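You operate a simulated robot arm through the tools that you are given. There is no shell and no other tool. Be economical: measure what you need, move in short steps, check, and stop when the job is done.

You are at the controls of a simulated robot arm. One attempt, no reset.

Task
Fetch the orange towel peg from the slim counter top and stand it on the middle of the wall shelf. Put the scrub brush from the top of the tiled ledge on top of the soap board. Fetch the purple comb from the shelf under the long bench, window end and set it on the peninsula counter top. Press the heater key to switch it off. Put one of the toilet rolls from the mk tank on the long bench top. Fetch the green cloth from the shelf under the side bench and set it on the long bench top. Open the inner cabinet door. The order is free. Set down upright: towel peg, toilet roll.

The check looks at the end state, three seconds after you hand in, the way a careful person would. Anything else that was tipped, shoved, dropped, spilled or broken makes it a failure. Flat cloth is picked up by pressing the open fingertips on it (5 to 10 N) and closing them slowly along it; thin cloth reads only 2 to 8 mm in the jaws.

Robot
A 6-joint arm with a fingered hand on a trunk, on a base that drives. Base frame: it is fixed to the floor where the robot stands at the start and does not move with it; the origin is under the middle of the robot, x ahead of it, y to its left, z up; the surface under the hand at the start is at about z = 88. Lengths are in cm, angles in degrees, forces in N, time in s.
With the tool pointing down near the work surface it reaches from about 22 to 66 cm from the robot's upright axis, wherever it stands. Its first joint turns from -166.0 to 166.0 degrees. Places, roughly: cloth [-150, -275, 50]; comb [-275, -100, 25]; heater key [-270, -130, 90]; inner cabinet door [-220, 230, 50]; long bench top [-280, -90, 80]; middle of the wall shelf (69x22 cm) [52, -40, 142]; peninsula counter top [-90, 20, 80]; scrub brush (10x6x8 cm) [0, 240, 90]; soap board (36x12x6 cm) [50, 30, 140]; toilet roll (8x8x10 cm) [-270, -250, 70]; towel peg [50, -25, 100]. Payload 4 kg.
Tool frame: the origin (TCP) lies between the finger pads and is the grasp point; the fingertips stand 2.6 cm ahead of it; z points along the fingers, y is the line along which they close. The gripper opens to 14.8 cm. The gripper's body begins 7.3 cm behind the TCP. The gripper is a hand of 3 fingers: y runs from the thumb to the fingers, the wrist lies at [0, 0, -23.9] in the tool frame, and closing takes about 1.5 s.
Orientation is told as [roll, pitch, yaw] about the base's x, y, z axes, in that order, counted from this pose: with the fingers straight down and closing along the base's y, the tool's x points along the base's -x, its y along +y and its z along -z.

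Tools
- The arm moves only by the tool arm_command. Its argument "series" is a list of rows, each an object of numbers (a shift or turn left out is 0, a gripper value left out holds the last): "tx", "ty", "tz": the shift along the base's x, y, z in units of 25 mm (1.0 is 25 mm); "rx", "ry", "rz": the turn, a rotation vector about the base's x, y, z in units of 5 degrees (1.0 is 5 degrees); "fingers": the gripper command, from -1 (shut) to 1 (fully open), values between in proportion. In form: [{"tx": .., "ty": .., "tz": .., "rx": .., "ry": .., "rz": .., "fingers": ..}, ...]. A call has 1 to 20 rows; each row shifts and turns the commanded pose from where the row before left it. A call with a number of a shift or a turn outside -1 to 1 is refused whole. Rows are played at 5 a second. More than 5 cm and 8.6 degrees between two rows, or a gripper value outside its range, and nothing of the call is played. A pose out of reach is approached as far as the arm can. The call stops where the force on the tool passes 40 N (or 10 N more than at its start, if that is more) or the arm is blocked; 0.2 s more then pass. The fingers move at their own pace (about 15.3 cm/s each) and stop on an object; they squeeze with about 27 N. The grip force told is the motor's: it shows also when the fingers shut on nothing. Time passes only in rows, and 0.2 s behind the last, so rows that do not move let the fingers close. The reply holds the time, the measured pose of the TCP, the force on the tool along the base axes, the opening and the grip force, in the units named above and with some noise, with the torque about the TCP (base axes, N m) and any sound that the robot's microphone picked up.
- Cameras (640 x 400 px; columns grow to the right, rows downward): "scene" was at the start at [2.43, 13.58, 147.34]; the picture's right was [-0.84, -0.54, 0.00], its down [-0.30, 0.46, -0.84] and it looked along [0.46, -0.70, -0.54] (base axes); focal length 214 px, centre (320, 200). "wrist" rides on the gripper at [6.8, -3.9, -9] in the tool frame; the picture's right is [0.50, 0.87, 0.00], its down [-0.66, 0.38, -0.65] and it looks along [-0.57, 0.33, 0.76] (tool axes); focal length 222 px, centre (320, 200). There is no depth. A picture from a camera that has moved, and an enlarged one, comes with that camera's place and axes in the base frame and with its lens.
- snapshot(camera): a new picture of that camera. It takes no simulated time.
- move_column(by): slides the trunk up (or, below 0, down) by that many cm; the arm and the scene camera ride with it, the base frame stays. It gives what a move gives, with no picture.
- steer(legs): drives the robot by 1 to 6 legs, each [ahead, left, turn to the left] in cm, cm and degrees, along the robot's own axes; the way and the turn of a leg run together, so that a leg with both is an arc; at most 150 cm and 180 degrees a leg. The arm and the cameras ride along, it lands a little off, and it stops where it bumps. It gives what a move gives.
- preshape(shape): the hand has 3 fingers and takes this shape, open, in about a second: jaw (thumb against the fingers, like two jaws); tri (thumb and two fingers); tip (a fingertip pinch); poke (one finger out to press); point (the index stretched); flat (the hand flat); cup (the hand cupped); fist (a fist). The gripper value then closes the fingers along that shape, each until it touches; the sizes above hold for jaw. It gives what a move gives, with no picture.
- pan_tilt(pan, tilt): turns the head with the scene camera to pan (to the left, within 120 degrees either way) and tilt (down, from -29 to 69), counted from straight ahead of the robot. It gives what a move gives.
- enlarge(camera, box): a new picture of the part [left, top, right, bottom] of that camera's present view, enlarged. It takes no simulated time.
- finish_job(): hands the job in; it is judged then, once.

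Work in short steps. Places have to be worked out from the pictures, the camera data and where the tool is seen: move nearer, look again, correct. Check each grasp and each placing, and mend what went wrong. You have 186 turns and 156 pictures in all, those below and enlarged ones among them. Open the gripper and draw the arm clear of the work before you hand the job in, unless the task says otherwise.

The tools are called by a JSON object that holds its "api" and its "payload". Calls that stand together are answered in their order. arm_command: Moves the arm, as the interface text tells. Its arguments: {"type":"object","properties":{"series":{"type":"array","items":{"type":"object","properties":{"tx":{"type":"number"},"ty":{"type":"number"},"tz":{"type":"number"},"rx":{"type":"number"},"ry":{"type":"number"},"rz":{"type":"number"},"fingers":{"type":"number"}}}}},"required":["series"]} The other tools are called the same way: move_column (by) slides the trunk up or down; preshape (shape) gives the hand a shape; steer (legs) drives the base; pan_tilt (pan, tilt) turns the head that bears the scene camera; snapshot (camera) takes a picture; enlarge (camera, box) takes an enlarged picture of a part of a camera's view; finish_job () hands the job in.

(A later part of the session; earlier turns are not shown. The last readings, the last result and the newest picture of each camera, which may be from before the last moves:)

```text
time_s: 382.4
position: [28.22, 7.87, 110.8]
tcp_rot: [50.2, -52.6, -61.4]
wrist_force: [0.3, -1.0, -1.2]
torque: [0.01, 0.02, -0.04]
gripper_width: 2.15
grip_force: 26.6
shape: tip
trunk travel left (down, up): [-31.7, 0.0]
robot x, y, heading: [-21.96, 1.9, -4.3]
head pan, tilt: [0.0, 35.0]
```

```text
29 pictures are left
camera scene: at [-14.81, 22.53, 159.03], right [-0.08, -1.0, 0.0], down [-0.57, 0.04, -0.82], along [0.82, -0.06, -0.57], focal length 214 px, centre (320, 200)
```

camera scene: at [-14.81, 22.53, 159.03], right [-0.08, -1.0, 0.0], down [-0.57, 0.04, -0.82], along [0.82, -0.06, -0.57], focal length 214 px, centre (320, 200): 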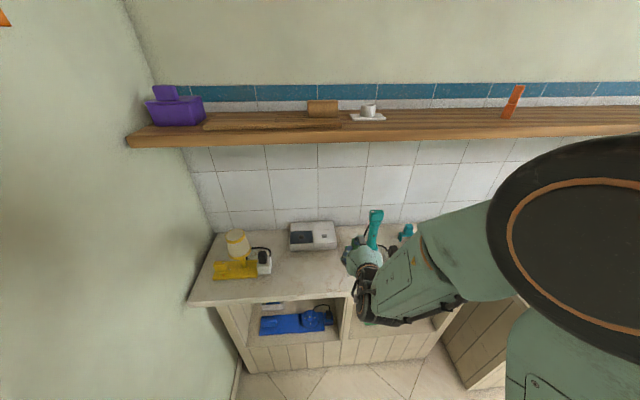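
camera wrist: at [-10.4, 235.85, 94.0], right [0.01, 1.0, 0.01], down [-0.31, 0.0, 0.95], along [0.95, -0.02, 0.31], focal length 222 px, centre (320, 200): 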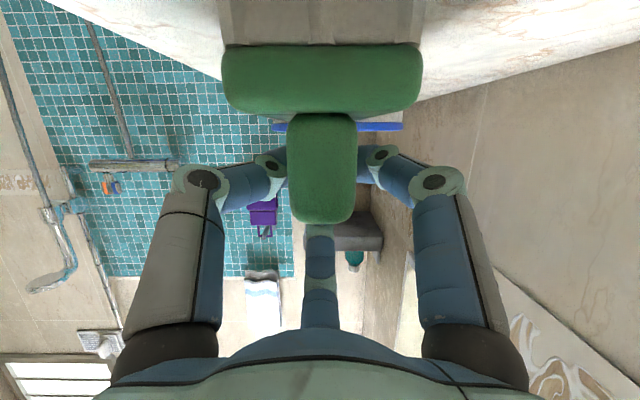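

Raise the hand first (teal device nearby), then shift left with the base 10 cm and the arm.

{"api": "arm_command", "payload": {"series": [{"tz": 1, "fingers": -1}, {"tz": 1, "fingers": -1}, {"tz": 1, "fingers": -1}, {"tz": 1, "fingers": -1}, {"tz": 1, "fingers": -1}, {"tz": 1, "fingers": -1}, {"tz": 1, "fingers": -1}, {"tz": 1, "fingers": -1}, {"tz": 1, "fingers": -1}, {"tz": 1, "fingers": -1}, {"tz": 1, "fingers": -1}, {"tz": 1, "fingers": -1}, {"tz": 1, "fingers": -1}, {"tz": 1, "fingers": -1}, {"tz": 1, "fingers": -1}, {"tz": 1, "fingers": -1}, {"tz": 1, "fingers": -1}, {"tz": 1, "fingers": -1}, {"tz": 0.5, "fingers": -1}]}}

{"api": "steer", "payload": {"legs": [[0, 10, 4]]}}

{"api": "arm_command", "payload": {"series": [{"ty": 1, "fingers": -1}, {"ty": 1, "fingers": -1}, {"ty": 1, "fingers": -1}, {"ty": 1, "fingers": -1}, {"ty": 1, "fingers": -1}, {"fingers": -1}]}}

{"api": "snapshot", "payload": {"camera": "scene"}}

```text
time_s: 386.4
position: [28.06, 7.93, 157.17]
tcp_rot: [50.3, -52.6, -61.3]
wrist_force: [0.1, 0.2, -1.6]
torque: [0.01, 0.0, 0.0]
gripper_width: 2.15
grip_force: 27.0
shape: tip
trunk travel left (down, up): [-31.7, 0.0]
robot x, y, heading: [-21.86, 2.33, -4.7]
head pan, tilt: [0.0, 35.0]
```

```text
time_s: 387.9
position: [28.04, 21.32, 157.04]
tcp_rot: [50.3, -52.5, -57.4]
wrist_force: [-0.6, 0.0, -1.0]
torque: [0.0, 0.0, -0.02]
gripper_width: 2.15
grip_force: 26.8
shape: tip
trunk travel left (down, up): [-31.7, 0.0]
robot x, y, heading: [-21.68, 11.88, -0.2]
head pan, tilt: [0.0, 35.0]
```

```text
time_s: 389.4
position: [27.89, 33.61, 157.09]
tcp_rot: [50.2, -52.6, -57.4]
wrist_force: [-0.8, 0.5, -1.6]
torque: [0.02, -0.01, 0.03]
gripper_width: 2.16
grip_force: 26.6
shape: tip
trunk travel left (down, up): [-31.7, 0.0]
robot x, y, heading: [-21.5, 11.96, -0.3]
head pan, tilt: [0.0, 35.0]
```

```text
28 pictures are left
camera scene: at [-15.85, 32.73, 159.04], right [-0.01, -1.0, 0.0], down [-0.57, 0.0, -0.82], along [0.82, -0.01, -0.57], focal length 214 px, centre (320, 200)
```

scene: 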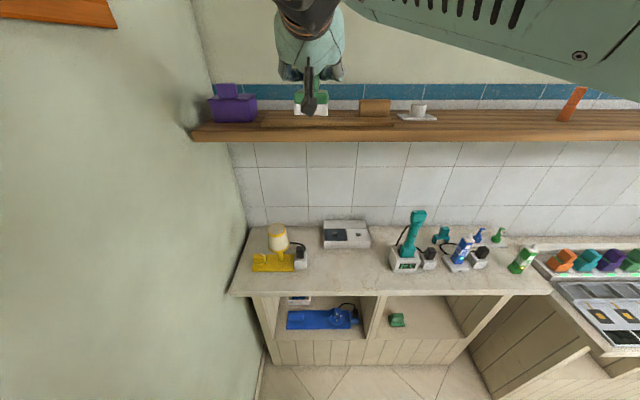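

Brush is in front of the board's free left part (y 21–47). Advance: base 10 cm, arm 8.5 cm, at z 157.

{"api": "steer", "payload": {"legs": [[10, 0, 0]]}}

{"api": "arm_command", "payload": {"series": [{"tx": 1, "fingers": -1}, {"tx": 1, "fingers": -1}, {"tx": 1, "fingers": -1}, {"tx": 0.4, "fingers": -1}, {"fingers": -1}]}}

{"api": "enlarge", "payload": {"camera": "scene", "box": [240, 60, 440, 180]}}

```text
time_s: 390.5
position: [38.05, 33.67, 157.1]
tcp_rot: [50.2, -52.6, -57.4]
wrist_force: [0.7, 0.9, -1.2]
torque: [-0.01, 0.0, 0.01]
gripper_width: 2.14
grip_force: 27.3
shape: tip
trunk travel left (down, up): [-31.7, 0.0]
robot x, y, heading: [-11.33, 11.72, -0.2]
head pan, tilt: [0.0, 35.0]
```

```text
time_s: 391.7
position: [46.57, 33.5, 157.09]
tcp_rot: [50.3, -52.7, -57.4]
wrist_force: [-0.4, 0.5, -2.0]
torque: [-0.01, 0.02, -0.02]
gripper_width: 2.14
grip_force: 26.9
shape: tip
trunk travel left (down, up): [-31.7, 0.0]
robot x, y, heading: [-11.78, 11.59, -0.6]
head pan, tilt: [0.0, 35.0]
```

```text
3.20 times, centred on (340, 120) of scene
camera zoom: at [-5.72, 32.71, 159.03], right [-0.01, -1.0, 0.0], down [-0.57, 0.0, -0.82], along [0.82, -0.01, -0.57], focal length 686 px, centre (256, 456)
```

zoom: 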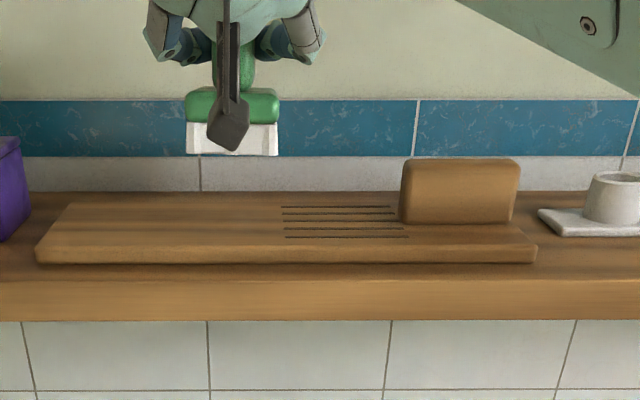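

Board x 42–52, brush above it. Lower about 4 cm, then in small steps.

{"api": "arm_command", "payload": {"series": [{"tz": -0.6, "fingers": -1}, {"tz": -0.6, "fingers": -1}, {"tz": -0.4, "fingers": -1}, {"fingers": -1}, {"tz": -0.15, "fingers": -1}, {"fingers": -1}]}}

{"api": "arm_command", "payload": {"series": [{"tz": -0.12, "fingers": -1}, {"fingers": -1}, {"tz": -0.12, "fingers": -1}, {"fingers": -1}]}}

```text
time_s: 393.1
position: [46.58, 33.55, 152.8]
tcp_rot: [50.3, -52.7, -57.4]
wrist_force: [-0.3, 0.3, -2.0]
torque: [0.03, 0.02, -0.02]
gripper_width: 2.13
grip_force: 26.9
shape: tip
trunk travel left (down, up): [-31.7, 0.0]
robot x, y, heading: [-11.54, 11.62, -0.3]
head pan, tilt: [0.0, 35.0]
```

```text
time_s: 394.1
position: [46.54, 33.62, 152.25]
tcp_rot: [50.3, -52.6, -57.4]
wrist_force: [0.2, -0.9, -1.1]
torque: [0.03, 0.02, -0.03]
gripper_width: 2.16
grip_force: 27.4
shape: tip
trunk travel left (down, up): [-31.7, 0.0]
robot x, y, heading: [-11.79, 11.75, -0.5]
head pan, tilt: [0.0, 35.0]
```

{"api": "arm_command", "payload": {"series": [{"tz": -0.12, "fingers": -1}, {"fingers": -1}, {"tz": -0.12, "fingers": -1}, {"fingers": -1}]}}

{"api": "enlarge", "payload": {"camera": "scene", "box": [240, 60, 440, 180]}}

```text
time_s: 395.1
position: [46.49, 33.57, 151.76]
tcp_rot: [50.4, -52.6, -57.3]
wrist_force: [-0.7, 1.0, 2.4]
torque: [-0.01, -0.09, 0.0]
gripper_width: 2.15
grip_force: 27.7
shape: tip
trunk travel left (down, up): [-31.7, 0.0]
robot x, y, heading: [-11.25, 11.25, -0.6]
head pan, tilt: [0.0, 35.0]
```

```text
3.20 times, centred on (340, 120) of scene
camera zoom: at [-5.76, 32.72, 159.03], right [-0.01, -1.0, 0.0], down [-0.57, 0.0, -0.82], along [0.82, -0.01, -0.57], focal length 686 px, centre (256, 456)
```

zoom: 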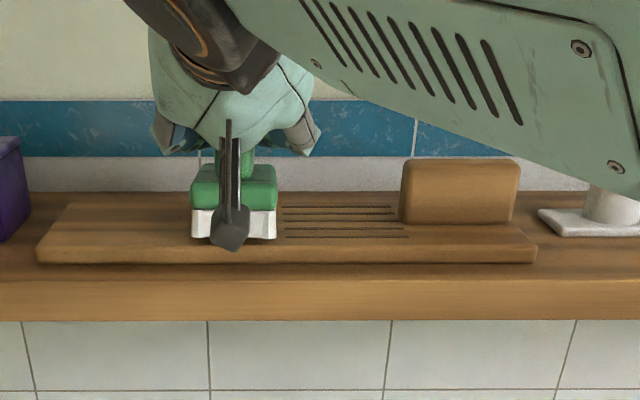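

On the board. Release and withdraw backward.

{"api": "arm_command", "payload": {"series": [{"tz": -0.05, "fingers": -1}, {"fingers": -0.8}, {"fingers": -0.6}, {"fingers": -0.4}, {"fingers": -0.1}, {"fingers": -0.1}, {"tx": -0.8, "tz": 0.15, "fingers": -0.1}, {"tx": -0.9, "tz": 0.3, "fingers": -0.1}, {"tx": -0.9, "tz": 0.3, "fingers": -0.1}, {"tx": -1, "tz": 0.3, "fingers": -0.1}, {"tx": -1, "fingers": -0.1}, {"tx": -1, "fingers": -0.1}]}}

{"api": "steer", "payload": {"legs": [[-20, 0, 0]]}}

{"api": "enlarge", "payload": {"camera": "scene", "box": [200, 40, 640, 190]}}

```text
time_s: 397.7
position: [32.39, 33.52, 154.43]
tcp_rot: [50.3, -52.5, -57.4]
wrist_force: [0.2, -0.6, -0.1]
torque: [0.05, 0.0, -0.01]
gripper_width: 6.65
grip_force: 0.1
shape: tip
trunk travel left (down, up): [-31.7, 0.0]
robot x, y, heading: [-11.33, 11.66, -0.3]
head pan, tilt: [0.0, 35.0]
```

```text
time_s: 399.3
position: [13.2, 33.64, 154.36]
tcp_rot: [50.3, -52.6, -57.5]
wrist_force: [-0.3, 0.4, 0.7]
torque: [0.0, 0.0, -0.01]
gripper_width: 6.65
grip_force: 0.0
shape: tip
trunk travel left (down, up): [-31.7, 0.0]
robot x, y, heading: [-31.06, 11.98, -0.7]
head pan, tilt: [0.0, 35.0]
```

```text
1.45 times, centred on (420, 115) of scene
camera zoom: at [-25.18, 32.8, 159.1], right [-0.02, -1.0, 0.0], down [-0.57, 0.01, -0.82], along [0.82, -0.01, -0.57], focal length 312 px, centre (174, 324)
```

zoom: 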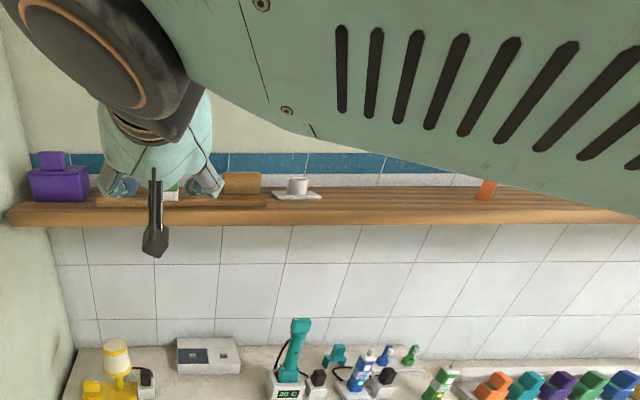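

Withdrawn. Now return the hand to straight-down: lower 25 cm, undo the 30° roll and the tilt, then verify the brush.

{"api": "arm_command", "payload": {"series": [{"tz": -1, "ty": -1, "fingers": 0.3}, {"tz": -1, "ty": -1}, {"tz": -1, "ty": -1}, {"tz": -1, "ty": -1}, {"tz": -1, "ty": -1}, {"tz": -1, "ty": -1}, {"tz": -1, "ty": -1}, {"tz": -1, "ty": -1}, {"tz": -1}, {"tz": -1}, {"rx": -0.92, "rz": 0.39}, {"rx": -0.92, "rz": 0.39}, {"rx": -0.92, "rz": 0.39}, {"rx": -0.92, "rz": 0.39}, {"rx": -0.92, "rz": 0.39}, {"rx": -0.92, "rz": 0.39}]}}

{"api": "arm_command", "payload": {"series": [{"ry": 1}, {"ry": 1}, {"ry": 1}, {"ry": 1}, {"ry": 1}, {"ry": 1}, {"ry": 1}, {"ry": 1}, {"ry": 1}, {"ry": 1}, {"ry": 1}, {"ry": 1}, {"ry": 1}, {"ry": 0.4}, {}]}}

{"api": "enlarge", "payload": {"camera": "scene", "box": [220, 60, 620, 160]}}

```text
time_s: 402.7
position: [13.13, 13.6, 129.25]
tcp_rot: [1.0, -67.5, -1.7]
wrist_force: [-0.1, -0.2, 0.7]
torque: [-0.01, -0.02, 0.0]
gripper_width: 9.57
grip_force: 0.0
shape: tip
trunk travel left (down, up): [-31.7, 0.0]
robot x, y, heading: [-30.74, 11.82, -0.6]
head pan, tilt: [0.0, 35.0]
```

```text
time_s: 405.9
position: [13.41, 12.19, 129.35]
tcp_rot: [-3.4, -7.6, -0.9]
wrist_force: [0.3, -0.3, 0.6]
torque: [0.02, 0.0, -0.04]
gripper_width: 9.57
grip_force: 0.0
shape: tip
out of reach, approached as far as the arm can: row 2, 3, 4
trunk travel left (down, up): [-31.7, 0.0]
robot x, y, heading: [-30.9, 11.57, -0.2]
head pan, tilt: [0.0, 35.0]
```

```text
1.60 times, centred on (420, 110) of scene
camera zoom: at [-25.19, 32.86, 159.03], right [-0.01, -1.0, 0.0], down [-0.57, 0.01, -0.82], along [0.82, -0.01, -0.57], focal length 343 px, centre (160, 344)
```

zoom: 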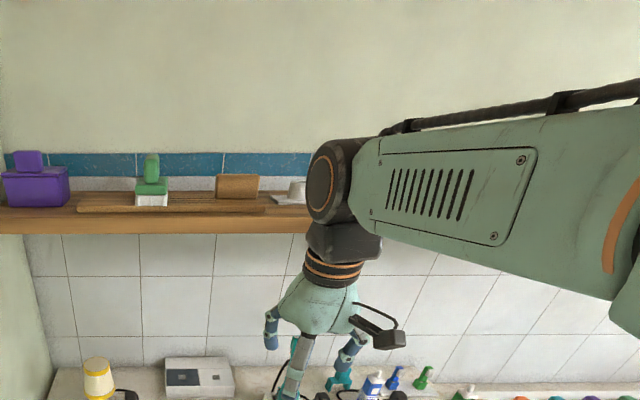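

Brush sits on the soap board. Drive to the tank corner and turn to face it.

{"api": "steer", "payload": {"legs": [[0, -95, 0], [-150, 0, 0], [0, -135, 0], [-28, 0, 0], [0, 0, -145]]}}

{"api": "pan_tilt", "payload": {"pan": 0, "tilt": 48}}

{"api": "snapshot", "payload": {"camera": "scene"}}

```text
time_s: 440.4
position: [-241.66, -241.02, 129.47]
tcp_rot: [-3.4, -7.6, -146.5]
wrist_force: [-0.6, 0.4, -0.1]
torque: [-0.03, -0.01, 0.01]
gripper_width: 9.55
grip_force: 0.0
shape: tip
trunk travel left (down, up): [-31.7, 0.0]
robot x, y, heading: [-205.21, -215.53, -146.1]
head pan, tilt: [0.0, 35.0]
```

```text
time_s: 441.2
position: [-241.6, -241.0, 129.45]
tcp_rot: [-3.4, -7.6, -146.5]
wrist_force: [0.4, -0.4, 0.3]
torque: [0.0, -0.04, -0.01]
gripper_width: 9.59
grip_force: 0.1
shape: tip
trunk travel left (down, up): [-31.7, 0.0]
robot x, y, heading: [-205.26, -215.76, -146.1]
head pan, tilt: [0.0, 48.0]
```

```text
23 pictures are left
camera scene: at [-197.45, -235.7, 157.13], right [-0.56, 0.83, 0.0], down [0.62, 0.41, -0.67], along [-0.56, -0.37, -0.74], focal length 214 px, centre (320, 200)
```

scene: 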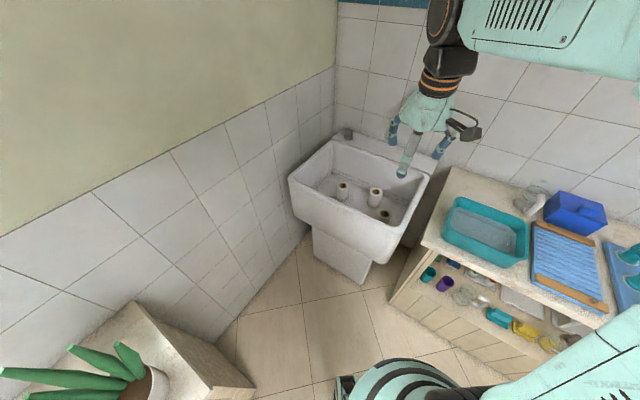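

Two rolls stand in the tank. Zoom for positions and free bench space.

{"api": "enlarge", "payload": {"camera": "scene", "box": [280, 120, 640, 330]}}

{"api": "snapshot", "payload": {"camera": "wrist"}}

```text
1.78 times, centred on (460, 225) of scene
camera zoom: at [-197.45, -235.7, 157.13], right [-0.56, 0.83, 0.0], down [0.62, 0.41, -0.67], along [-0.56, -0.37, -0.74], focal length 381 px, centre (71, 156)
```

zoom: 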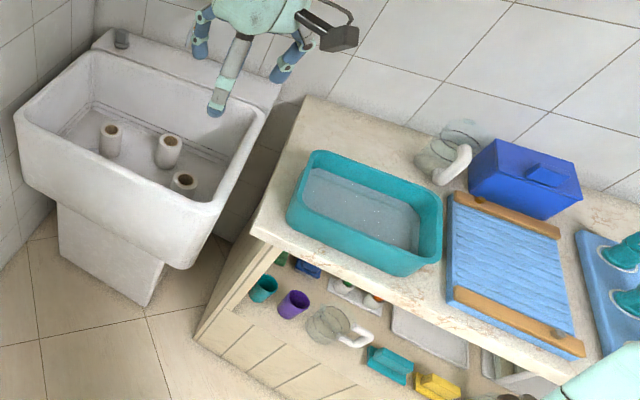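

```text
21 pictures are left
camera wrist: at [-236.8, -233.98, 137.66], right [0.88, -0.45, -0.12], down [-0.24, -0.66, 0.71], along [-0.4, -0.6, -0.69], focal length 222 px, centre (320, 200)
```

wrist: 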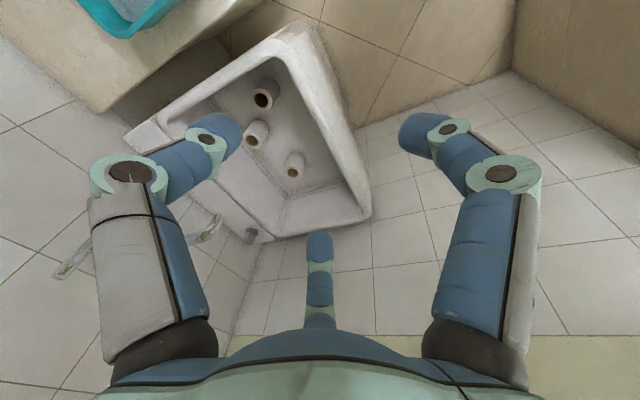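

Three rolls; I take the front one at ≈(−267.5,−245,top ~77). Drive 14 cm closer, level the tool and lower to z≈102 above it.

{"api": "steer", "payload": {"legs": [[14, 0, 0]]}}

{"api": "arm_command", "payload": {"series": [{"ry": -0.82, "rx": 0.14, "fingers": 0.3}, {"ry": -0.82, "rx": 0.14}, {"tx": -1, "ty": 0.7, "tz": -1}, {"tx": -1, "ty": 0.7, "tz": -1}, {"tx": -1, "tz": -1}, {"tx": -1, "tz": -1}, {"tx": -1, "tz": -1}, {"tz": -1}, {"tz": -1}, {"tz": -1}, {"tz": -1}, {"tz": -1}, {"tz": -1}, {}]}}

{"api": "snapshot", "payload": {"camera": "wrist"}}

```text
time_s: 442.5
position: [-253.32, -248.86, 129.43]
tcp_rot: [-3.3, -7.7, -146.5]
wrist_force: [0.0, 0.6, 0.1]
torque: [0.02, -0.01, 0.04]
gripper_width: 9.55
grip_force: 0.0
shape: tip
trunk travel left (down, up): [-31.7, 0.0]
robot x, y, heading: [-216.41, -223.96, -146.1]
head pan, tilt: [0.0, 48.0]
```

```text
time_s: 445.5
position: [-266.0, -245.46, 101.91]
tcp_rot: [-0.1, 0.0, -146.7]
wrist_force: [0.2, 0.0, 0.2]
torque: [-0.02, 0.03, 0.0]
gripper_width: 9.6
grip_force: 0.0
shape: tip
trunk travel left (down, up): [-31.7, 0.0]
robot x, y, heading: [-216.73, -223.48, -146.1]
head pan, tilt: [0.0, 48.0]
```

```text
20 pictures are left
camera wrist: at [-262.38, -238.57, 110.84], right [0.89, -0.45, 0.0], down [-0.34, -0.68, 0.65], along [-0.3, -0.58, -0.76], focal length 222 px, centre (320, 200)
```

wrist: 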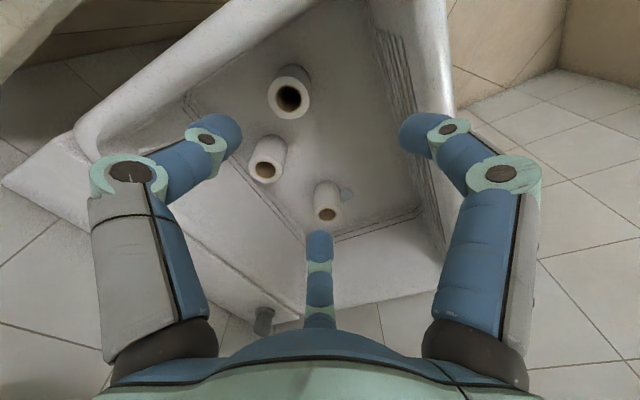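

Front roll ≈(−273,−246.3), top z≈69. Yaw +27° so the fingers avoid the tank wall, widen, centre and lower to z≈85; check.

{"api": "arm_command", "payload": {"series": [{"rz": 1, "fingers": 0.5}, {"rz": 1}, {"rz": 1}, {"rz": 1}, {"rz": 1}, {"rz": 0.3, "tx": -1}, {"tx": -1, "tz": -1}, {"tx": -0.8, "ty": -0.35, "tz": -1}, {"tz": -1}, {"tz": -1}, {"tz": -1}, {"tz": -1}, {}]}}

{"api": "snapshot", "payload": {"camera": "wrist"}}

```text
time_s: 448.3
position: [-272.83, -246.41, 86.59]
tcp_rot: [-0.1, 0.0, -120.3]
wrist_force: [-0.5, 0.0, 0.3]
torque: [0.03, 0.03, -0.02]
gripper_width: 11.06
grip_force: 0.1
shape: tip
trunk travel left (down, up): [-31.7, 0.0]
robot x, y, heading: [-216.76, -223.48, -146.0]
head pan, tilt: [0.0, 48.0]
```

```text
19 pictures are left
camera wrist: at [-272.72, -238.7, 95.68], right [1.0, 0.0, 0.0], down [0.0, -0.76, 0.65], along [0.0, -0.65, -0.76], focal length 222 px, centre (320, 200)
```

wrist: 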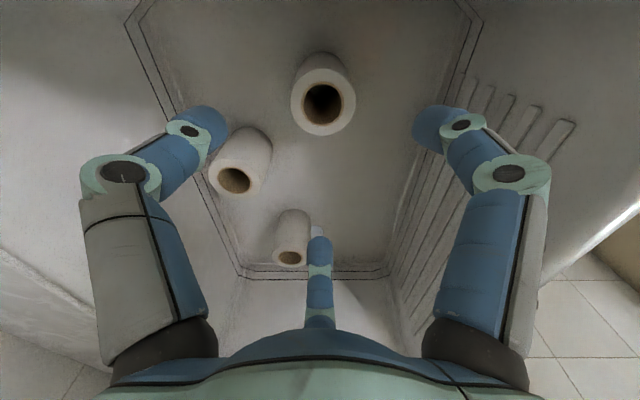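

Roll top centre ≈(−272.4,−247.3,67.5). Lower to TCP z≈66 (force-guarded), then close.

{"api": "arm_command", "payload": {"series": [{"tx": 0.16, "ty": -0.36, "fingers": 0.5}, {"tz": -1}, {"tz": -1}, {"tz": -1}, {"tz": -1}, {"tz": -1}, {"tz": -1}, {"tz": -1}, {"tz": -0.8}, {}]}}

{"api": "snapshot", "payload": {"camera": "wrist"}}

```text
time_s: 450.4
position: [-272.33, -247.65, 67.56]
tcp_rot: [-0.2, -0.1, -120.0]
wrist_force: [0.7, -12.7, -1.5]
torque: [1.1, -0.08, 0.07]
gripper_width: 11.08
grip_force: 0.1
shape: tip
trunk travel left (down, up): [-31.7, 0.0]
robot x, y, heading: [-216.9, -223.66, -146.0]
head pan, tilt: [0.0, 48.0]
stopped in row 10: the force on the tool passed its limit at 85 N (the readings are from after the stop); the commanded pose is now the measured one
```

```text
18 pictures are left
camera wrist: at [-272.25, -239.96, 76.49], right [1.0, 0.0, 0.0], down [0.0, -0.76, 0.65], along [0.0, -0.65, -0.76], focal length 222 px, centre (320, 200)
```

wrist: 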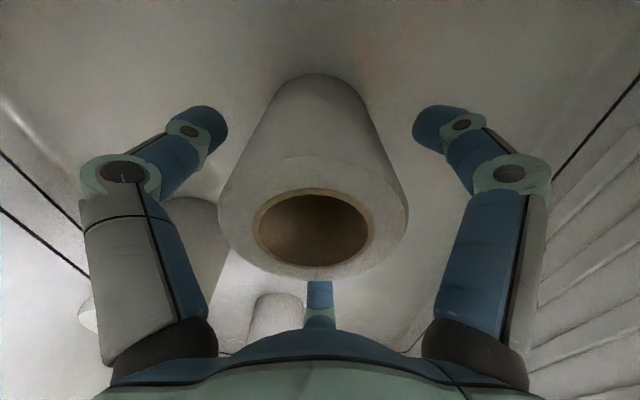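

The camera touched the tank wall lightly; the roll is centred with tips 5 cm below its top. Ease off 4 mm and close.

{"api": "arm_command", "payload": {"series": [{"ty": -0.1, "tz": 0.1, "fingers": 0.5}, {"fingers": 0.2}, {"fingers": 0}, {"fingers": -0.2}, {"fingers": -0.5}, {"fingers": -1}, {"fingers": -1}, {"fingers": -1}, {"fingers": -1}]}}

{"api": "arm_command", "payload": {"series": [{"tz": 0.4, "fingers": -1}, {"tz": 1, "fingers": -1}, {"tz": 1, "fingers": -1}, {"tz": 1, "fingers": -1}, {"tz": 1, "fingers": -1}, {"tz": 1, "fingers": -1}, {"tz": 1, "fingers": -1}, {"tz": 1, "fingers": -1}, {"tz": 1, "fingers": -1}, {"tz": 1, "fingers": -1}, {"tz": 1, "fingers": -1}, {"tz": 1, "fingers": -1}, {"tz": 1, "fingers": -1}, {"tz": 1, "fingers": -1}, {"tz": 1, "fingers": -1}, {"fingers": -1}]}}

{"api": "snapshot", "payload": {"camera": "scene"}}

```text
time_s: 452.4
position: [-272.41, -247.74, 67.78]
tcp_rot: [-0.2, 0.0, -120.0]
wrist_force: [0.1, -0.5, -0.4]
torque: [-0.01, 0.03, 0.03]
gripper_width: 6.26
grip_force: 26.9
shape: tip
trunk travel left (down, up): [-31.7, 0.0]
robot x, y, heading: [-217.27, -223.59, -146.1]
head pan, tilt: [0.0, 48.0]
```

```text
time_s: 455.8
position: [-272.26, -247.77, 103.79]
tcp_rot: [-0.2, -0.1, -120.2]
wrist_force: [0.0, 0.6, -1.1]
torque: [-0.03, 0.0, 0.01]
gripper_width: 6.26
grip_force: 27.1
shape: tip
trunk travel left (down, up): [-31.7, 0.0]
robot x, y, heading: [-216.9, -223.21, -146.0]
head pan, tilt: [0.0, 48.0]
```

```text
17 pictures are left
camera scene: at [-209.17, -243.61, 157.13], right [-0.56, 0.83, 0.0], down [0.62, 0.42, -0.67], along [-0.55, -0.37, -0.74], focal length 214 px, centre (320, 200)
```

scene: 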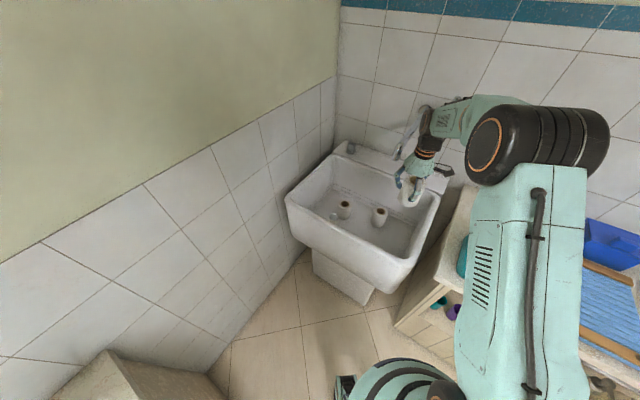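

Roll held. The bench's left half is crowded, so drive along to the right half of the long bench (away from its front) and look.

{"api": "steer", "payload": {"legs": [[-14, 0, 0], [0, 0, -34], [-45, 0, 0], [0, -150, 0], [0, -45, 0]]}}

{"api": "pan_tilt", "payload": {"pan": -10, "tilt": 38}}

{"api": "snapshot", "payload": {"camera": "scene"}}

```text
time_s: 478.1
position: [-221.56, -9.53, 103.77]
tcp_rot: [-0.1, -0.1, -153.3]
wrist_force: [0.4, 0.5, -1.3]
torque: [-0.01, 0.03, -0.01]
gripper_width: 6.23
grip_force: 26.9
shape: tip
trunk travel left (down, up): [-31.7, 0.0]
robot x, y, heading: [-161.88, -19.45, -179.3]
head pan, tilt: [0.0, 48.0]
```

```text
time_s: 478.8
position: [-221.61, -9.44, 103.78]
tcp_rot: [-0.3, -0.1, -153.2]
wrist_force: [0.2, 0.5, -0.2]
torque: [0.01, 0.02, -0.02]
gripper_width: 6.24
grip_force: 27.3
shape: tip
trunk travel left (down, up): [-31.7, 0.0]
robot x, y, heading: [-162.03, -19.76, -178.9]
head pan, tilt: [-10.0, 38.0]
```

```text
16 pictures are left
camera scene: at [-167.11, -39.11, 158.57], right [0.16, 0.99, 0.0], down [0.61, -0.1, -0.79], along [-0.78, 0.12, -0.62], focal length 214 px, centre (320, 200)
```

scene: 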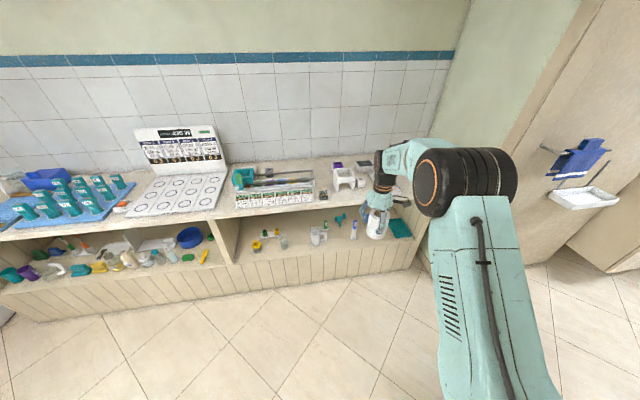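

Zoom on the right part of the bench top.

{"api": "enlarge", "payload": {"camera": "scene", "box": [230, 145, 430, 225]}}

```text
3.20 times, centred on (330, 185) of scene
camera zoom: at [-167.11, -39.11, 158.57], right [0.16, 0.99, 0.0], down [0.61, -0.1, -0.79], along [-0.78, 0.12, -0.62], focal length 686 px, centre (288, 248)
```

zoom: 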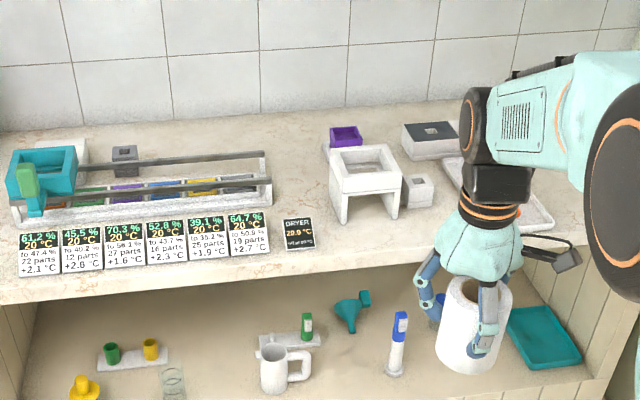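

Free spot near the front between the white stand and the tray: ≈(−260,1). Drive the roll there.

{"api": "steer", "payload": {"legs": [[0, -10.5, 0], [36, 0, 0]]}}

{"api": "enlarge", "payload": {"camera": "scene", "box": [240, 100, 500, 260]}}

```text
time_s: 482.3
position: [-257.96, 0.16, 103.8]
tcp_rot: [-0.1, -0.1, -153.1]
wrist_force: [-0.1, 1.0, 0.0]
torque: [0.01, 0.01, -0.02]
gripper_width: 6.25
grip_force: 26.8
shape: tip
trunk travel left (down, up): [-31.7, 0.0]
robot x, y, heading: [-198.55, -9.58, -179.0]
head pan, tilt: [-10.0, 38.0]
```

```text
2.46 times, centred on (370, 180) of scene
camera zoom: at [-203.45, -29.33, 158.56], right [0.16, 0.99, 0.0], down [0.61, -0.1, -0.79], along [-0.78, 0.12, -0.62], focal length 528 px, centre (197, 249)
```

zoom: 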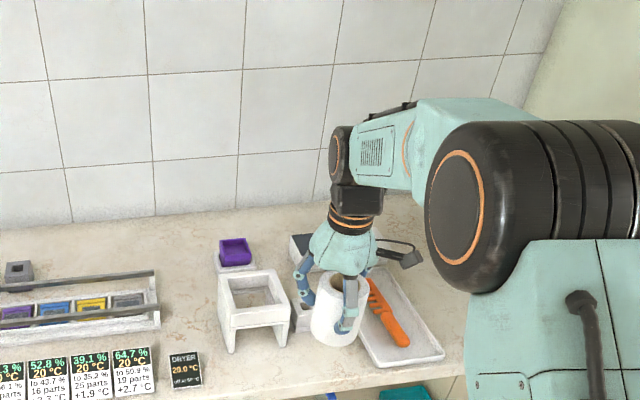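

Roll will land between stand and tray, just inside the edge. Nudge inward and lower until contact.

{"api": "arm_command", "payload": {"series": [{"tx": -0.4, "ty": 0.3, "fingers": -1}, {"tz": -1, "fingers": -1}, {"tz": -1, "fingers": -1}, {"tz": -1, "fingers": -1}, {"tz": -0.5, "fingers": -1}, {"fingers": -1}, {"tz": -0.2, "fingers": -1}, {"fingers": -1}]}}

{"api": "arm_command", "payload": {"series": [{"tz": -0.2, "fingers": -1}, {"fingers": -1}, {"tz": -0.15, "fingers": -1}, {"fingers": -1}, {"tz": -0.1, "fingers": -1}, {"fingers": -1}]}}

```text
time_s: 484.1
position: [-258.86, 1.01, 94.35]
tcp_rot: [-0.1, -0.1, -153.1]
wrist_force: [-0.4, 0.0, -1.1]
torque: [0.0, 0.0, 0.03]
gripper_width: 6.25
grip_force: 27.7
shape: tip
trunk travel left (down, up): [-31.7, 0.0]
robot x, y, heading: [-198.73, -9.75, -178.8]
head pan, tilt: [-10.0, 38.0]
```

```text
time_s: 485.5
position: [-258.89, 1.01, 93.3]
tcp_rot: [-0.1, -0.1, -153.1]
wrist_force: [-0.5, -0.1, -1.4]
torque: [-0.01, 0.02, 0.01]
gripper_width: 6.24
grip_force: 26.9
shape: tip
trunk travel left (down, up): [-31.7, 0.0]
robot x, y, heading: [-198.47, -9.7, -178.7]
head pan, tilt: [-10.0, 38.0]
```

{"api": "arm_command", "payload": {"series": [{"tz": -0.2, "fingers": -1}, {"fingers": -1}, {"tz": -0.2, "fingers": -1}, {"fingers": -1}, {"tz": -0.15, "fingers": -1}, {"fingers": -1}]}}

{"api": "enlarge", "payload": {"camera": "scene", "box": [300, 190, 440, 280]}}

```text
time_s: 486.9
position: [-258.95, 0.92, 91.98]
tcp_rot: [-0.2, -0.1, -153.0]
wrist_force: [-0.4, 0.7, 0.5]
torque: [0.0, 0.01, -0.03]
gripper_width: 6.22
grip_force: 27.1
shape: tip
trunk travel left (down, up): [-31.7, 0.0]
robot x, y, heading: [-198.44, -9.82, -178.7]
head pan, tilt: [-10.0, 38.0]
```

```text
4.44 times, centred on (370, 235) of scene
camera zoom: at [-203.41, -29.33, 158.57], right [0.16, 0.99, 0.0], down [0.61, -0.1, -0.79], along [-0.78, 0.12, -0.62], focal length 953 px, centre (98, 44)
```

zoom: 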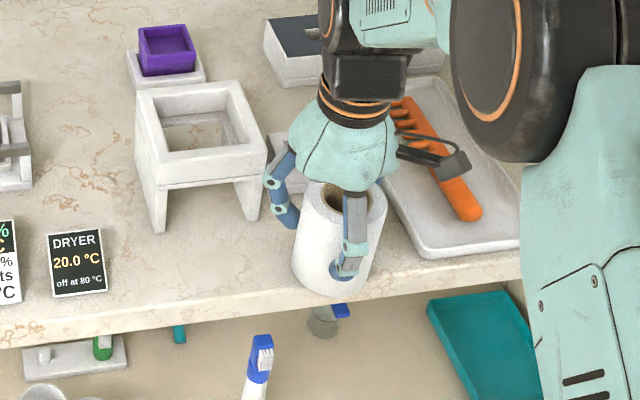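

The roll's front overhangs the bench edge. Raise slightly, move 2.8 cm inward, lower again.

{"api": "arm_command", "payload": {"series": [{"tz": 0.5, "fingers": -1}, {"tx": -0.6, "fingers": -1}, {"tx": -0.5, "fingers": -1}, {"fingers": -1}, {"tz": -0.4, "fingers": -1}, {"fingers": -1}, {"tz": -0.15, "fingers": -1}, {"fingers": -1}]}}

{"api": "enlarge", "payload": {"camera": "scene", "box": [300, 190, 440, 280]}}

```text
time_s: 488.7
position: [-261.53, 0.64, 91.92]
tcp_rot: [0.0, -0.1, -153.1]
wrist_force: [3.0, 0.2, -0.5]
torque: [-0.01, 0.1, 0.13]
gripper_width: 6.22
grip_force: 27.2
shape: tip
trunk travel left (down, up): [-31.7, 0.0]
robot x, y, heading: [-198.26, -9.57, -178.9]
head pan, tilt: [-10.0, 38.0]
```

```text
4.44 times, centred on (370, 235) of scene
camera zoom: at [-203.37, -29.33, 158.57], right [0.16, 0.99, 0.0], down [0.61, -0.1, -0.79], along [-0.78, 0.12, -0.62], focal length 953 px, centre (98, 44)
```

zoom: 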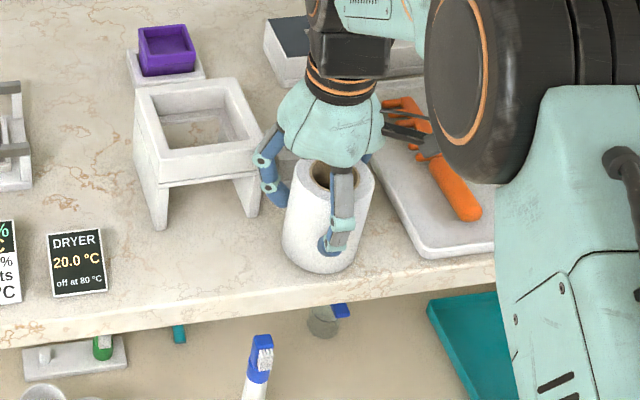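

Slight side contact with the stand; shift 4 mm away, then lower to touch.

{"api": "arm_command", "payload": {"series": [{"tx": 0.15, "ty": 0.2, "fingers": -1}, {"fingers": -1}, {"tz": -0.12, "fingers": -1}, {"fingers": -1}, {"tz": -0.1, "fingers": -1}, {"fingers": -1}]}}

```text
time_s: 490.1
position: [-261.34, 1.44, 91.6]
tcp_rot: [-0.4, -0.3, -153.1]
wrist_force: [-1.5, -1.4, 20.5]
torque: [0.14, -0.16, 0.07]
gripper_width: 6.21
grip_force: 26.9
shape: tip
trunk travel left (down, up): [-31.7, 0.0]
robot x, y, heading: [-198.32, -9.82, -178.5]
head pan, tilt: [-10.0, 38.0]
```

Firm on the bench. Ease up, open just enough, and lift straight up.

{"api": "arm_command", "payload": {"series": [{"tz": 0.08, "fingers": -1}, {"fingers": -0.1}, {"fingers": 0.0}, {"fingers": 0.08}, {"fingers": 0.08}, {"tz": 0.5, "fingers": 0.08}, {"tz": 1, "fingers": 0.08}, {"tz": 1, "fingers": 0.08}, {"tz": 1, "fingers": 0.08}, {"tz": 1, "fingers": 0.08}, {"tz": 1, "fingers": 0.08}, {"tz": 1, "fingers": 0.08}]}}

{"api": "enlarge", "payload": {"camera": "scene", "box": [240, 130, 480, 280]}}

```text
time_s: 492.7
position: [-261.35, 1.31, 107.84]
tcp_rot: [-0.2, -0.1, -153.1]
wrist_force: [0.6, 0.8, 0.6]
torque: [0.02, -0.01, 0.0]
gripper_width: 7.93
grip_force: 0.0
shape: tip
trunk travel left (down, up): [-31.7, 0.0]
robot x, y, heading: [-198.75, -10.09, -179.1]
head pan, tilt: [-10.0, 38.0]
```

```text
2.67 times, centred on (360, 205) of scene
camera zoom: at [-203.39, -29.33, 158.57], right [0.16, 0.99, 0.0], down [0.61, -0.1, -0.79], along [-0.78, 0.12, -0.62], focal length 572 px, centre (213, 187)
```

zoom: 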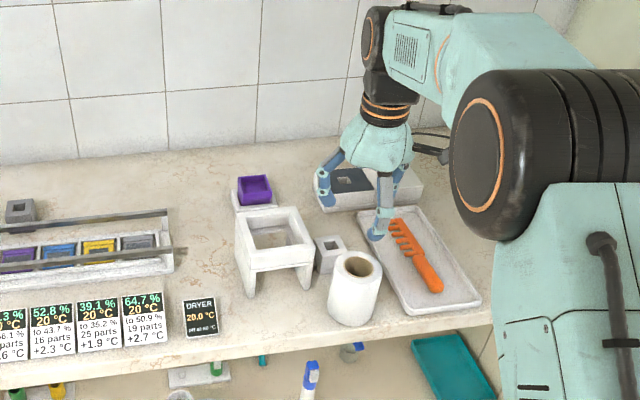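

The roll stands upright. Now the cloth: drive to the side bench, turn to face it, and look.

{"api": "steer", "payload": {"legs": [[-42, 0, 0], [0, 145, 0], [0, 0, 90], [18, 0, 0]]}}

{"api": "pan_tilt", "payload": {"pan": 0, "tilt": 35}}

{"api": "snapshot", "payload": {"camera": "scene"}}

```text
time_s: 512.5
position: [-168.36, -232.86, 107.63]
tcp_rot: [-0.1, -0.2, -65.3]
wrist_force: [-0.4, 0.1, 0.2]
torque: [0.02, -0.02, -0.03]
gripper_width: 7.99
grip_force: 0.1
shape: tip
trunk travel left (down, up): [-31.7, 0.0]
robot x, y, heading: [-155.14, -170.61, -90.9]
head pan, tilt: [-10.0, 38.0]
```

```text
time_s: 513.2
position: [-168.24, -232.96, 107.78]
tcp_rot: [-0.2, -0.1, -65.0]
wrist_force: [0.3, 0.0, 1.2]
torque: [0.01, -0.02, 0.02]
gripper_width: 7.94
grip_force: 0.1
shape: tip
trunk travel left (down, up): [-31.7, 0.0]
robot x, y, heading: [-154.83, -170.54, -90.8]
head pan, tilt: [0.0, 35.0]
```

```text
10 pictures are left
camera scene: at [-134.04, -176.29, 159.03], right [-1.0, 0.02, 0.0], down [0.01, 0.57, -0.82], along [-0.02, -0.82, -0.57], focal length 214 px, centre (320, 200)
```

scene: 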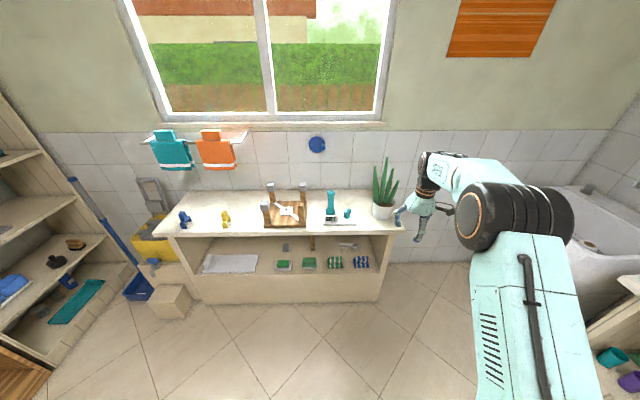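

Zoom on the shelf under the side bench.

{"api": "enlarge", "payload": {"camera": "scene", "box": [190, 225, 400, 310]}}

```text
3.05 times, centred on (295, 268) of scene
camera zoom: at [-134.04, -176.29, 159.03], right [-1.0, 0.02, 0.0], down [0.01, 0.57, -0.82], along [-0.02, -0.82, -0.57], focal length 654 px, centre (396, -6)
```

zoom: 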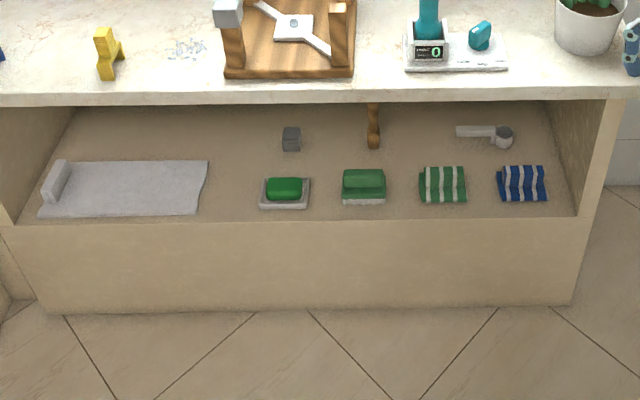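

Green‑striped cloth at ≈(−147,−275), shelf z≈35. Yaw −55°, tilt 40° toward −y, align x, and lower the trunk.

{"api": "arm_command", "payload": {"series": [{"rz": -1, "tx": 1, "fingers": 0}, {"rz": -1, "tx": 1}, {"rz": -1, "tx": 1}, {"rz": -1, "tx": 1}, {"rz": -1, "tx": 1}, {"rz": -1, "tx": 1}, {"rz": -1, "tx": 1}, {"rz": -1, "tx": 1}, {"rz": -1, "tx": 0.5}, {"rz": -1}, {"rz": -1}, {"rx": -1}, {"rx": -1}, {"rx": -1}, {"rx": -1}, {"rx": -1}, {"rx": -1}, {"rx": -1}, {"rx": -1}, {}]}}

{"api": "move_column", "payload": {"by": -31}}

{"api": "arm_command", "payload": {"series": [{"tz": -1}, {"tz": -1}, {"tz": -1}, {"tz": -1}, {"tz": -1}, {"tz": -1}, {"tz": -1}, {"tz": -1}, {"tz": -1}, {"tz": -1}, {}]}}

```text
time_s: 517.4
position: [-147.08, -232.83, 107.76]
tcp_rot: [22.8, -33.9, -127.2]
wrist_force: [0.3, -0.5, -0.6]
torque: [-0.01, 0.01, -0.01]
gripper_width: 7.45
grip_force: 0.1
shape: tip
trunk travel left (down, up): [-31.7, 0.0]
robot x, y, heading: [-154.99, -169.94, -90.9]
head pan, tilt: [0.0, 35.0]
```

```text
time_s: 520.5
position: [-147.03, -232.75, 76.75]
tcp_rot: [22.7, -33.9, -127.2]
wrist_force: [-0.1, 0.5, -0.3]
torque: [0.01, 0.01, -0.01]
gripper_width: 7.42
grip_force: 0.0
shape: tip
trunk travel left (down, up): [-0.7, 31.0]
robot x, y, heading: [-154.67, -170.21, -91.1]
head pan, tilt: [0.0, 35.0]
```

```text
time_s: 522.9
position: [-147.06, -232.93, 51.89]
tcp_rot: [22.7, -33.9, -127.2]
wrist_force: [0.0, -0.4, -0.6]
torque: [0.0, -0.01, -0.03]
gripper_width: 7.47
grip_force: 0.1
shape: tip
trunk travel left (down, up): [-0.7, 31.0]
robot x, y, heading: [-154.62, -170.39, -91.1]
head pan, tilt: [0.0, 35.0]
```

Drive ahead 30 cm so the hand enters below the bench top, then look.

{"api": "steer", "payload": {"legs": [[32, 0, 0]]}}

{"api": "arm_command", "payload": {"series": [{"ty": -1, "tz": -0.8}, {"ty": -1, "tz": -1}, {"ty": -0.8, "tz": -1}, {}]}}

{"api": "snapshot", "payload": {"camera": "wrist"}}

```text
time_s: 525.0
position: [-147.53, -264.23, 51.8]
tcp_rot: [22.7, -34.0, -127.1]
wrist_force: [-0.2, -0.5, -0.3]
torque: [0.0, 0.02, -0.02]
gripper_width: 7.43
grip_force: 0.0
shape: tip
trunk travel left (down, up): [-0.7, 31.0]
robot x, y, heading: [-155.24, -201.24, -91.1]
head pan, tilt: [0.0, 35.0]
```

```text
time_s: 526.0
position: [-147.64, -271.2, 44.84]
tcp_rot: [22.7, -33.9, -127.1]
wrist_force: [0.2, 0.4, -0.1]
torque: [-0.05, -0.02, 0.0]
gripper_width: 7.42
grip_force: 0.0
shape: tip
trunk travel left (down, up): [-0.7, 31.0]
robot x, y, heading: [-155.3, -201.6, -91.1]
head pan, tilt: [0.0, 35.0]
```

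```text
8 pictures are left
camera wrist: at [-147.66, -259.58, 46.68], right [1.0, 0.0, 0.0], down [0.0, -0.16, 0.99], along [0.0, -0.99, -0.16], focal length 222 px, centre (320, 200)
```

wrist: 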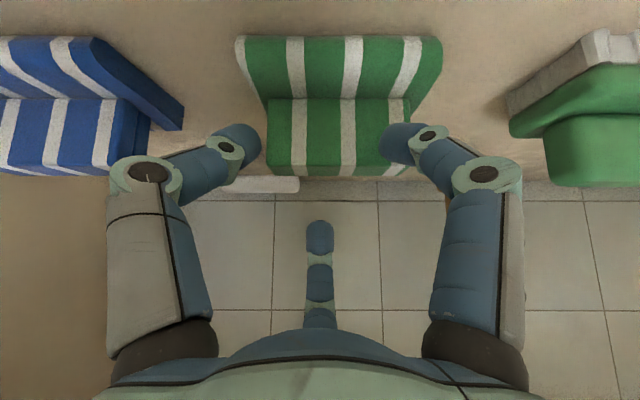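

Cloth (folded, ~10 cm wide) centred at x≈−146.4, y≈−276. Move over it and press down gently.

{"api": "arm_command", "payload": {"series": [{"tx": 0.5, "ty": -0.7, "fingers": 0}, {"ty": -0.7}, {"tz": -0.4}, {"tz": -0.2}, {}]}}

{"api": "arm_command", "payload": {"series": [{"tz": -0.2}, {}, {"tz": -0.15}, {}]}}

```text
time_s: 527.2
position: [-146.38, -274.63, 43.42]
tcp_rot: [22.7, -33.9, -127.1]
wrist_force: [-0.6, 0.4, -0.2]
torque: [0.0, 0.0, -0.01]
gripper_width: 7.42
grip_force: 0.2
shape: tip
trunk travel left (down, up): [-0.7, 31.0]
robot x, y, heading: [-155.25, -201.35, -90.9]
head pan, tilt: [0.0, 35.0]
```

```text
time_s: 528.2
position: [-146.42, -274.73, 42.61]
tcp_rot: [22.7, -34.0, -127.1]
wrist_force: [-0.4, -0.2, 0.5]
torque: [-0.01, 0.0, 0.02]
gripper_width: 7.41
grip_force: 0.0
shape: tip
trunk travel left (down, up): [-0.7, 31.0]
robot x, y, heading: [-155.54, -201.38, -90.9]
head pan, tilt: [0.0, 35.0]
```

{"api": "arm_command", "payload": {"series": [{"tz": -0.3}, {}, {"tz": -0.2}, {}, {"tz": -0.2}, {}]}}

{"api": "arm_command", "payload": {"series": [{"tz": -0.2}, {}, {"tz": -0.15}, {}]}}

```text
time_s: 529.2
position: [-146.47, -274.97, 41.81]
tcp_rot: [23.1, -34.5, -127.4]
wrist_force: [-1.2, 3.0, 14.8]
torque: [0.11, 0.25, 0.11]
gripper_width: 7.35
grip_force: 0.0
shape: tip
trunk travel left (down, up): [-0.7, 31.0]
robot x, y, heading: [-155.79, -201.56, -90.9]
head pan, tilt: [0.0, 35.0]
stopped in row 5: the force on the tool passed its limit at 41 N (the readings are from after the stop); the commanded pose is now the measured one
```

```text
time_s: 529.7
position: [-146.5, -275.19, 41.82]
tcp_rot: [23.6, -34.9, -127.7]
wrist_force: [-0.5, 2.7, 14.8]
torque: [0.13, 0.25, 0.03]
gripper_width: 7.29
grip_force: 0.0
shape: tip
trunk travel left (down, up): [-0.7, 31.0]
robot x, y, heading: [-155.27, -201.63, -90.9]
head pan, tilt: [0.0, 35.0]
stopped in row 2: the force on the tool passed its limit at 40 N (the readings are from after the stop); the commanded pose is now the measured one
```

Pressing on the cloth (~15 N). Ease 2 mm and close slowly.

{"api": "arm_command", "payload": {"series": [{"tz": 0.08, "fingers": -0.05}, {"fingers": -0.1}, {"fingers": -0.15}, {"fingers": -0.2}, {"fingers": -0.25}, {"fingers": -0.3}, {"fingers": -0.4}, {"fingers": -0.5}, {"fingers": -0.6}, {"fingers": -0.75}, {"fingers": -0.9}, {"fingers": -1}, {"fingers": -1}, {"fingers": -1}, {"fingers": -1}]}}

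{"api": "snapshot", "payload": {"camera": "wrist"}}

```text
time_s: 532.9
position: [-146.65, -275.18, 41.69]
tcp_rot: [23.2, -34.6, -127.5]
wrist_force: [1.9, -1.4, 6.4]
torque: [0.1, -0.08, -0.15]
gripper_width: 2.31
grip_force: 27.3
shape: tip
trunk travel left (down, up): [-0.7, 31.0]
robot x, y, heading: [-155.24, -201.62, -91.1]
head pan, tilt: [0.0, 35.0]
```

```text
7 pictures are left
camera wrist: at [-146.51, -263.45, 43.45], right [1.0, 0.0, 0.0], down [0.0, -0.14, 0.99], along [-0.01, -0.99, -0.14], focal length 222 px, centre (320, 200)
```

wrist: 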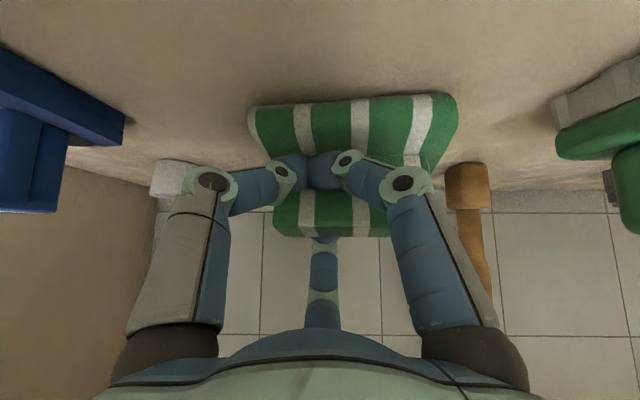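

Width 2.3 cm with grip force – something held. Lift and check.

{"api": "arm_command", "payload": {"series": [{"tz": 0.3, "fingers": -1}, {"tz": 0.5, "fingers": -1}, {"tz": 0.6, "fingers": -1}, {"ty": 0.8, "tz": 0.6, "fingers": -1}, {"ty": 1, "tz": 0.3, "fingers": -1}, {"ty": 1, "fingers": -1}, {"ty": 1, "fingers": -1}, {"fingers": -1}]}}

{"api": "snapshot", "payload": {"camera": "wrist"}}

```text
time_s: 534.7
position: [-146.69, -265.66, 47.53]
tcp_rot: [23.1, -34.5, -127.5]
wrist_force: [0.0, -0.6, -0.1]
torque: [0.04, -0.01, 0.05]
gripper_width: 2.1
grip_force: 26.9
shape: tip
trunk travel left (down, up): [-0.7, 31.0]
robot x, y, heading: [-155.67, -201.69, -91.1]
head pan, tilt: [0.0, 35.0]
```

```text
6 pictures are left
camera wrist: at [-146.57, -253.91, 49.22], right [1.0, 0.0, 0.0], down [0.0, -0.15, 0.99], along [-0.01, -0.99, -0.15], focal length 222 px, centre (320, 200)
```

wrist: 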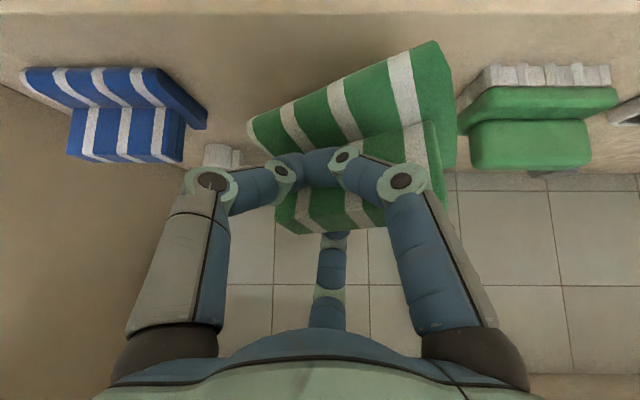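

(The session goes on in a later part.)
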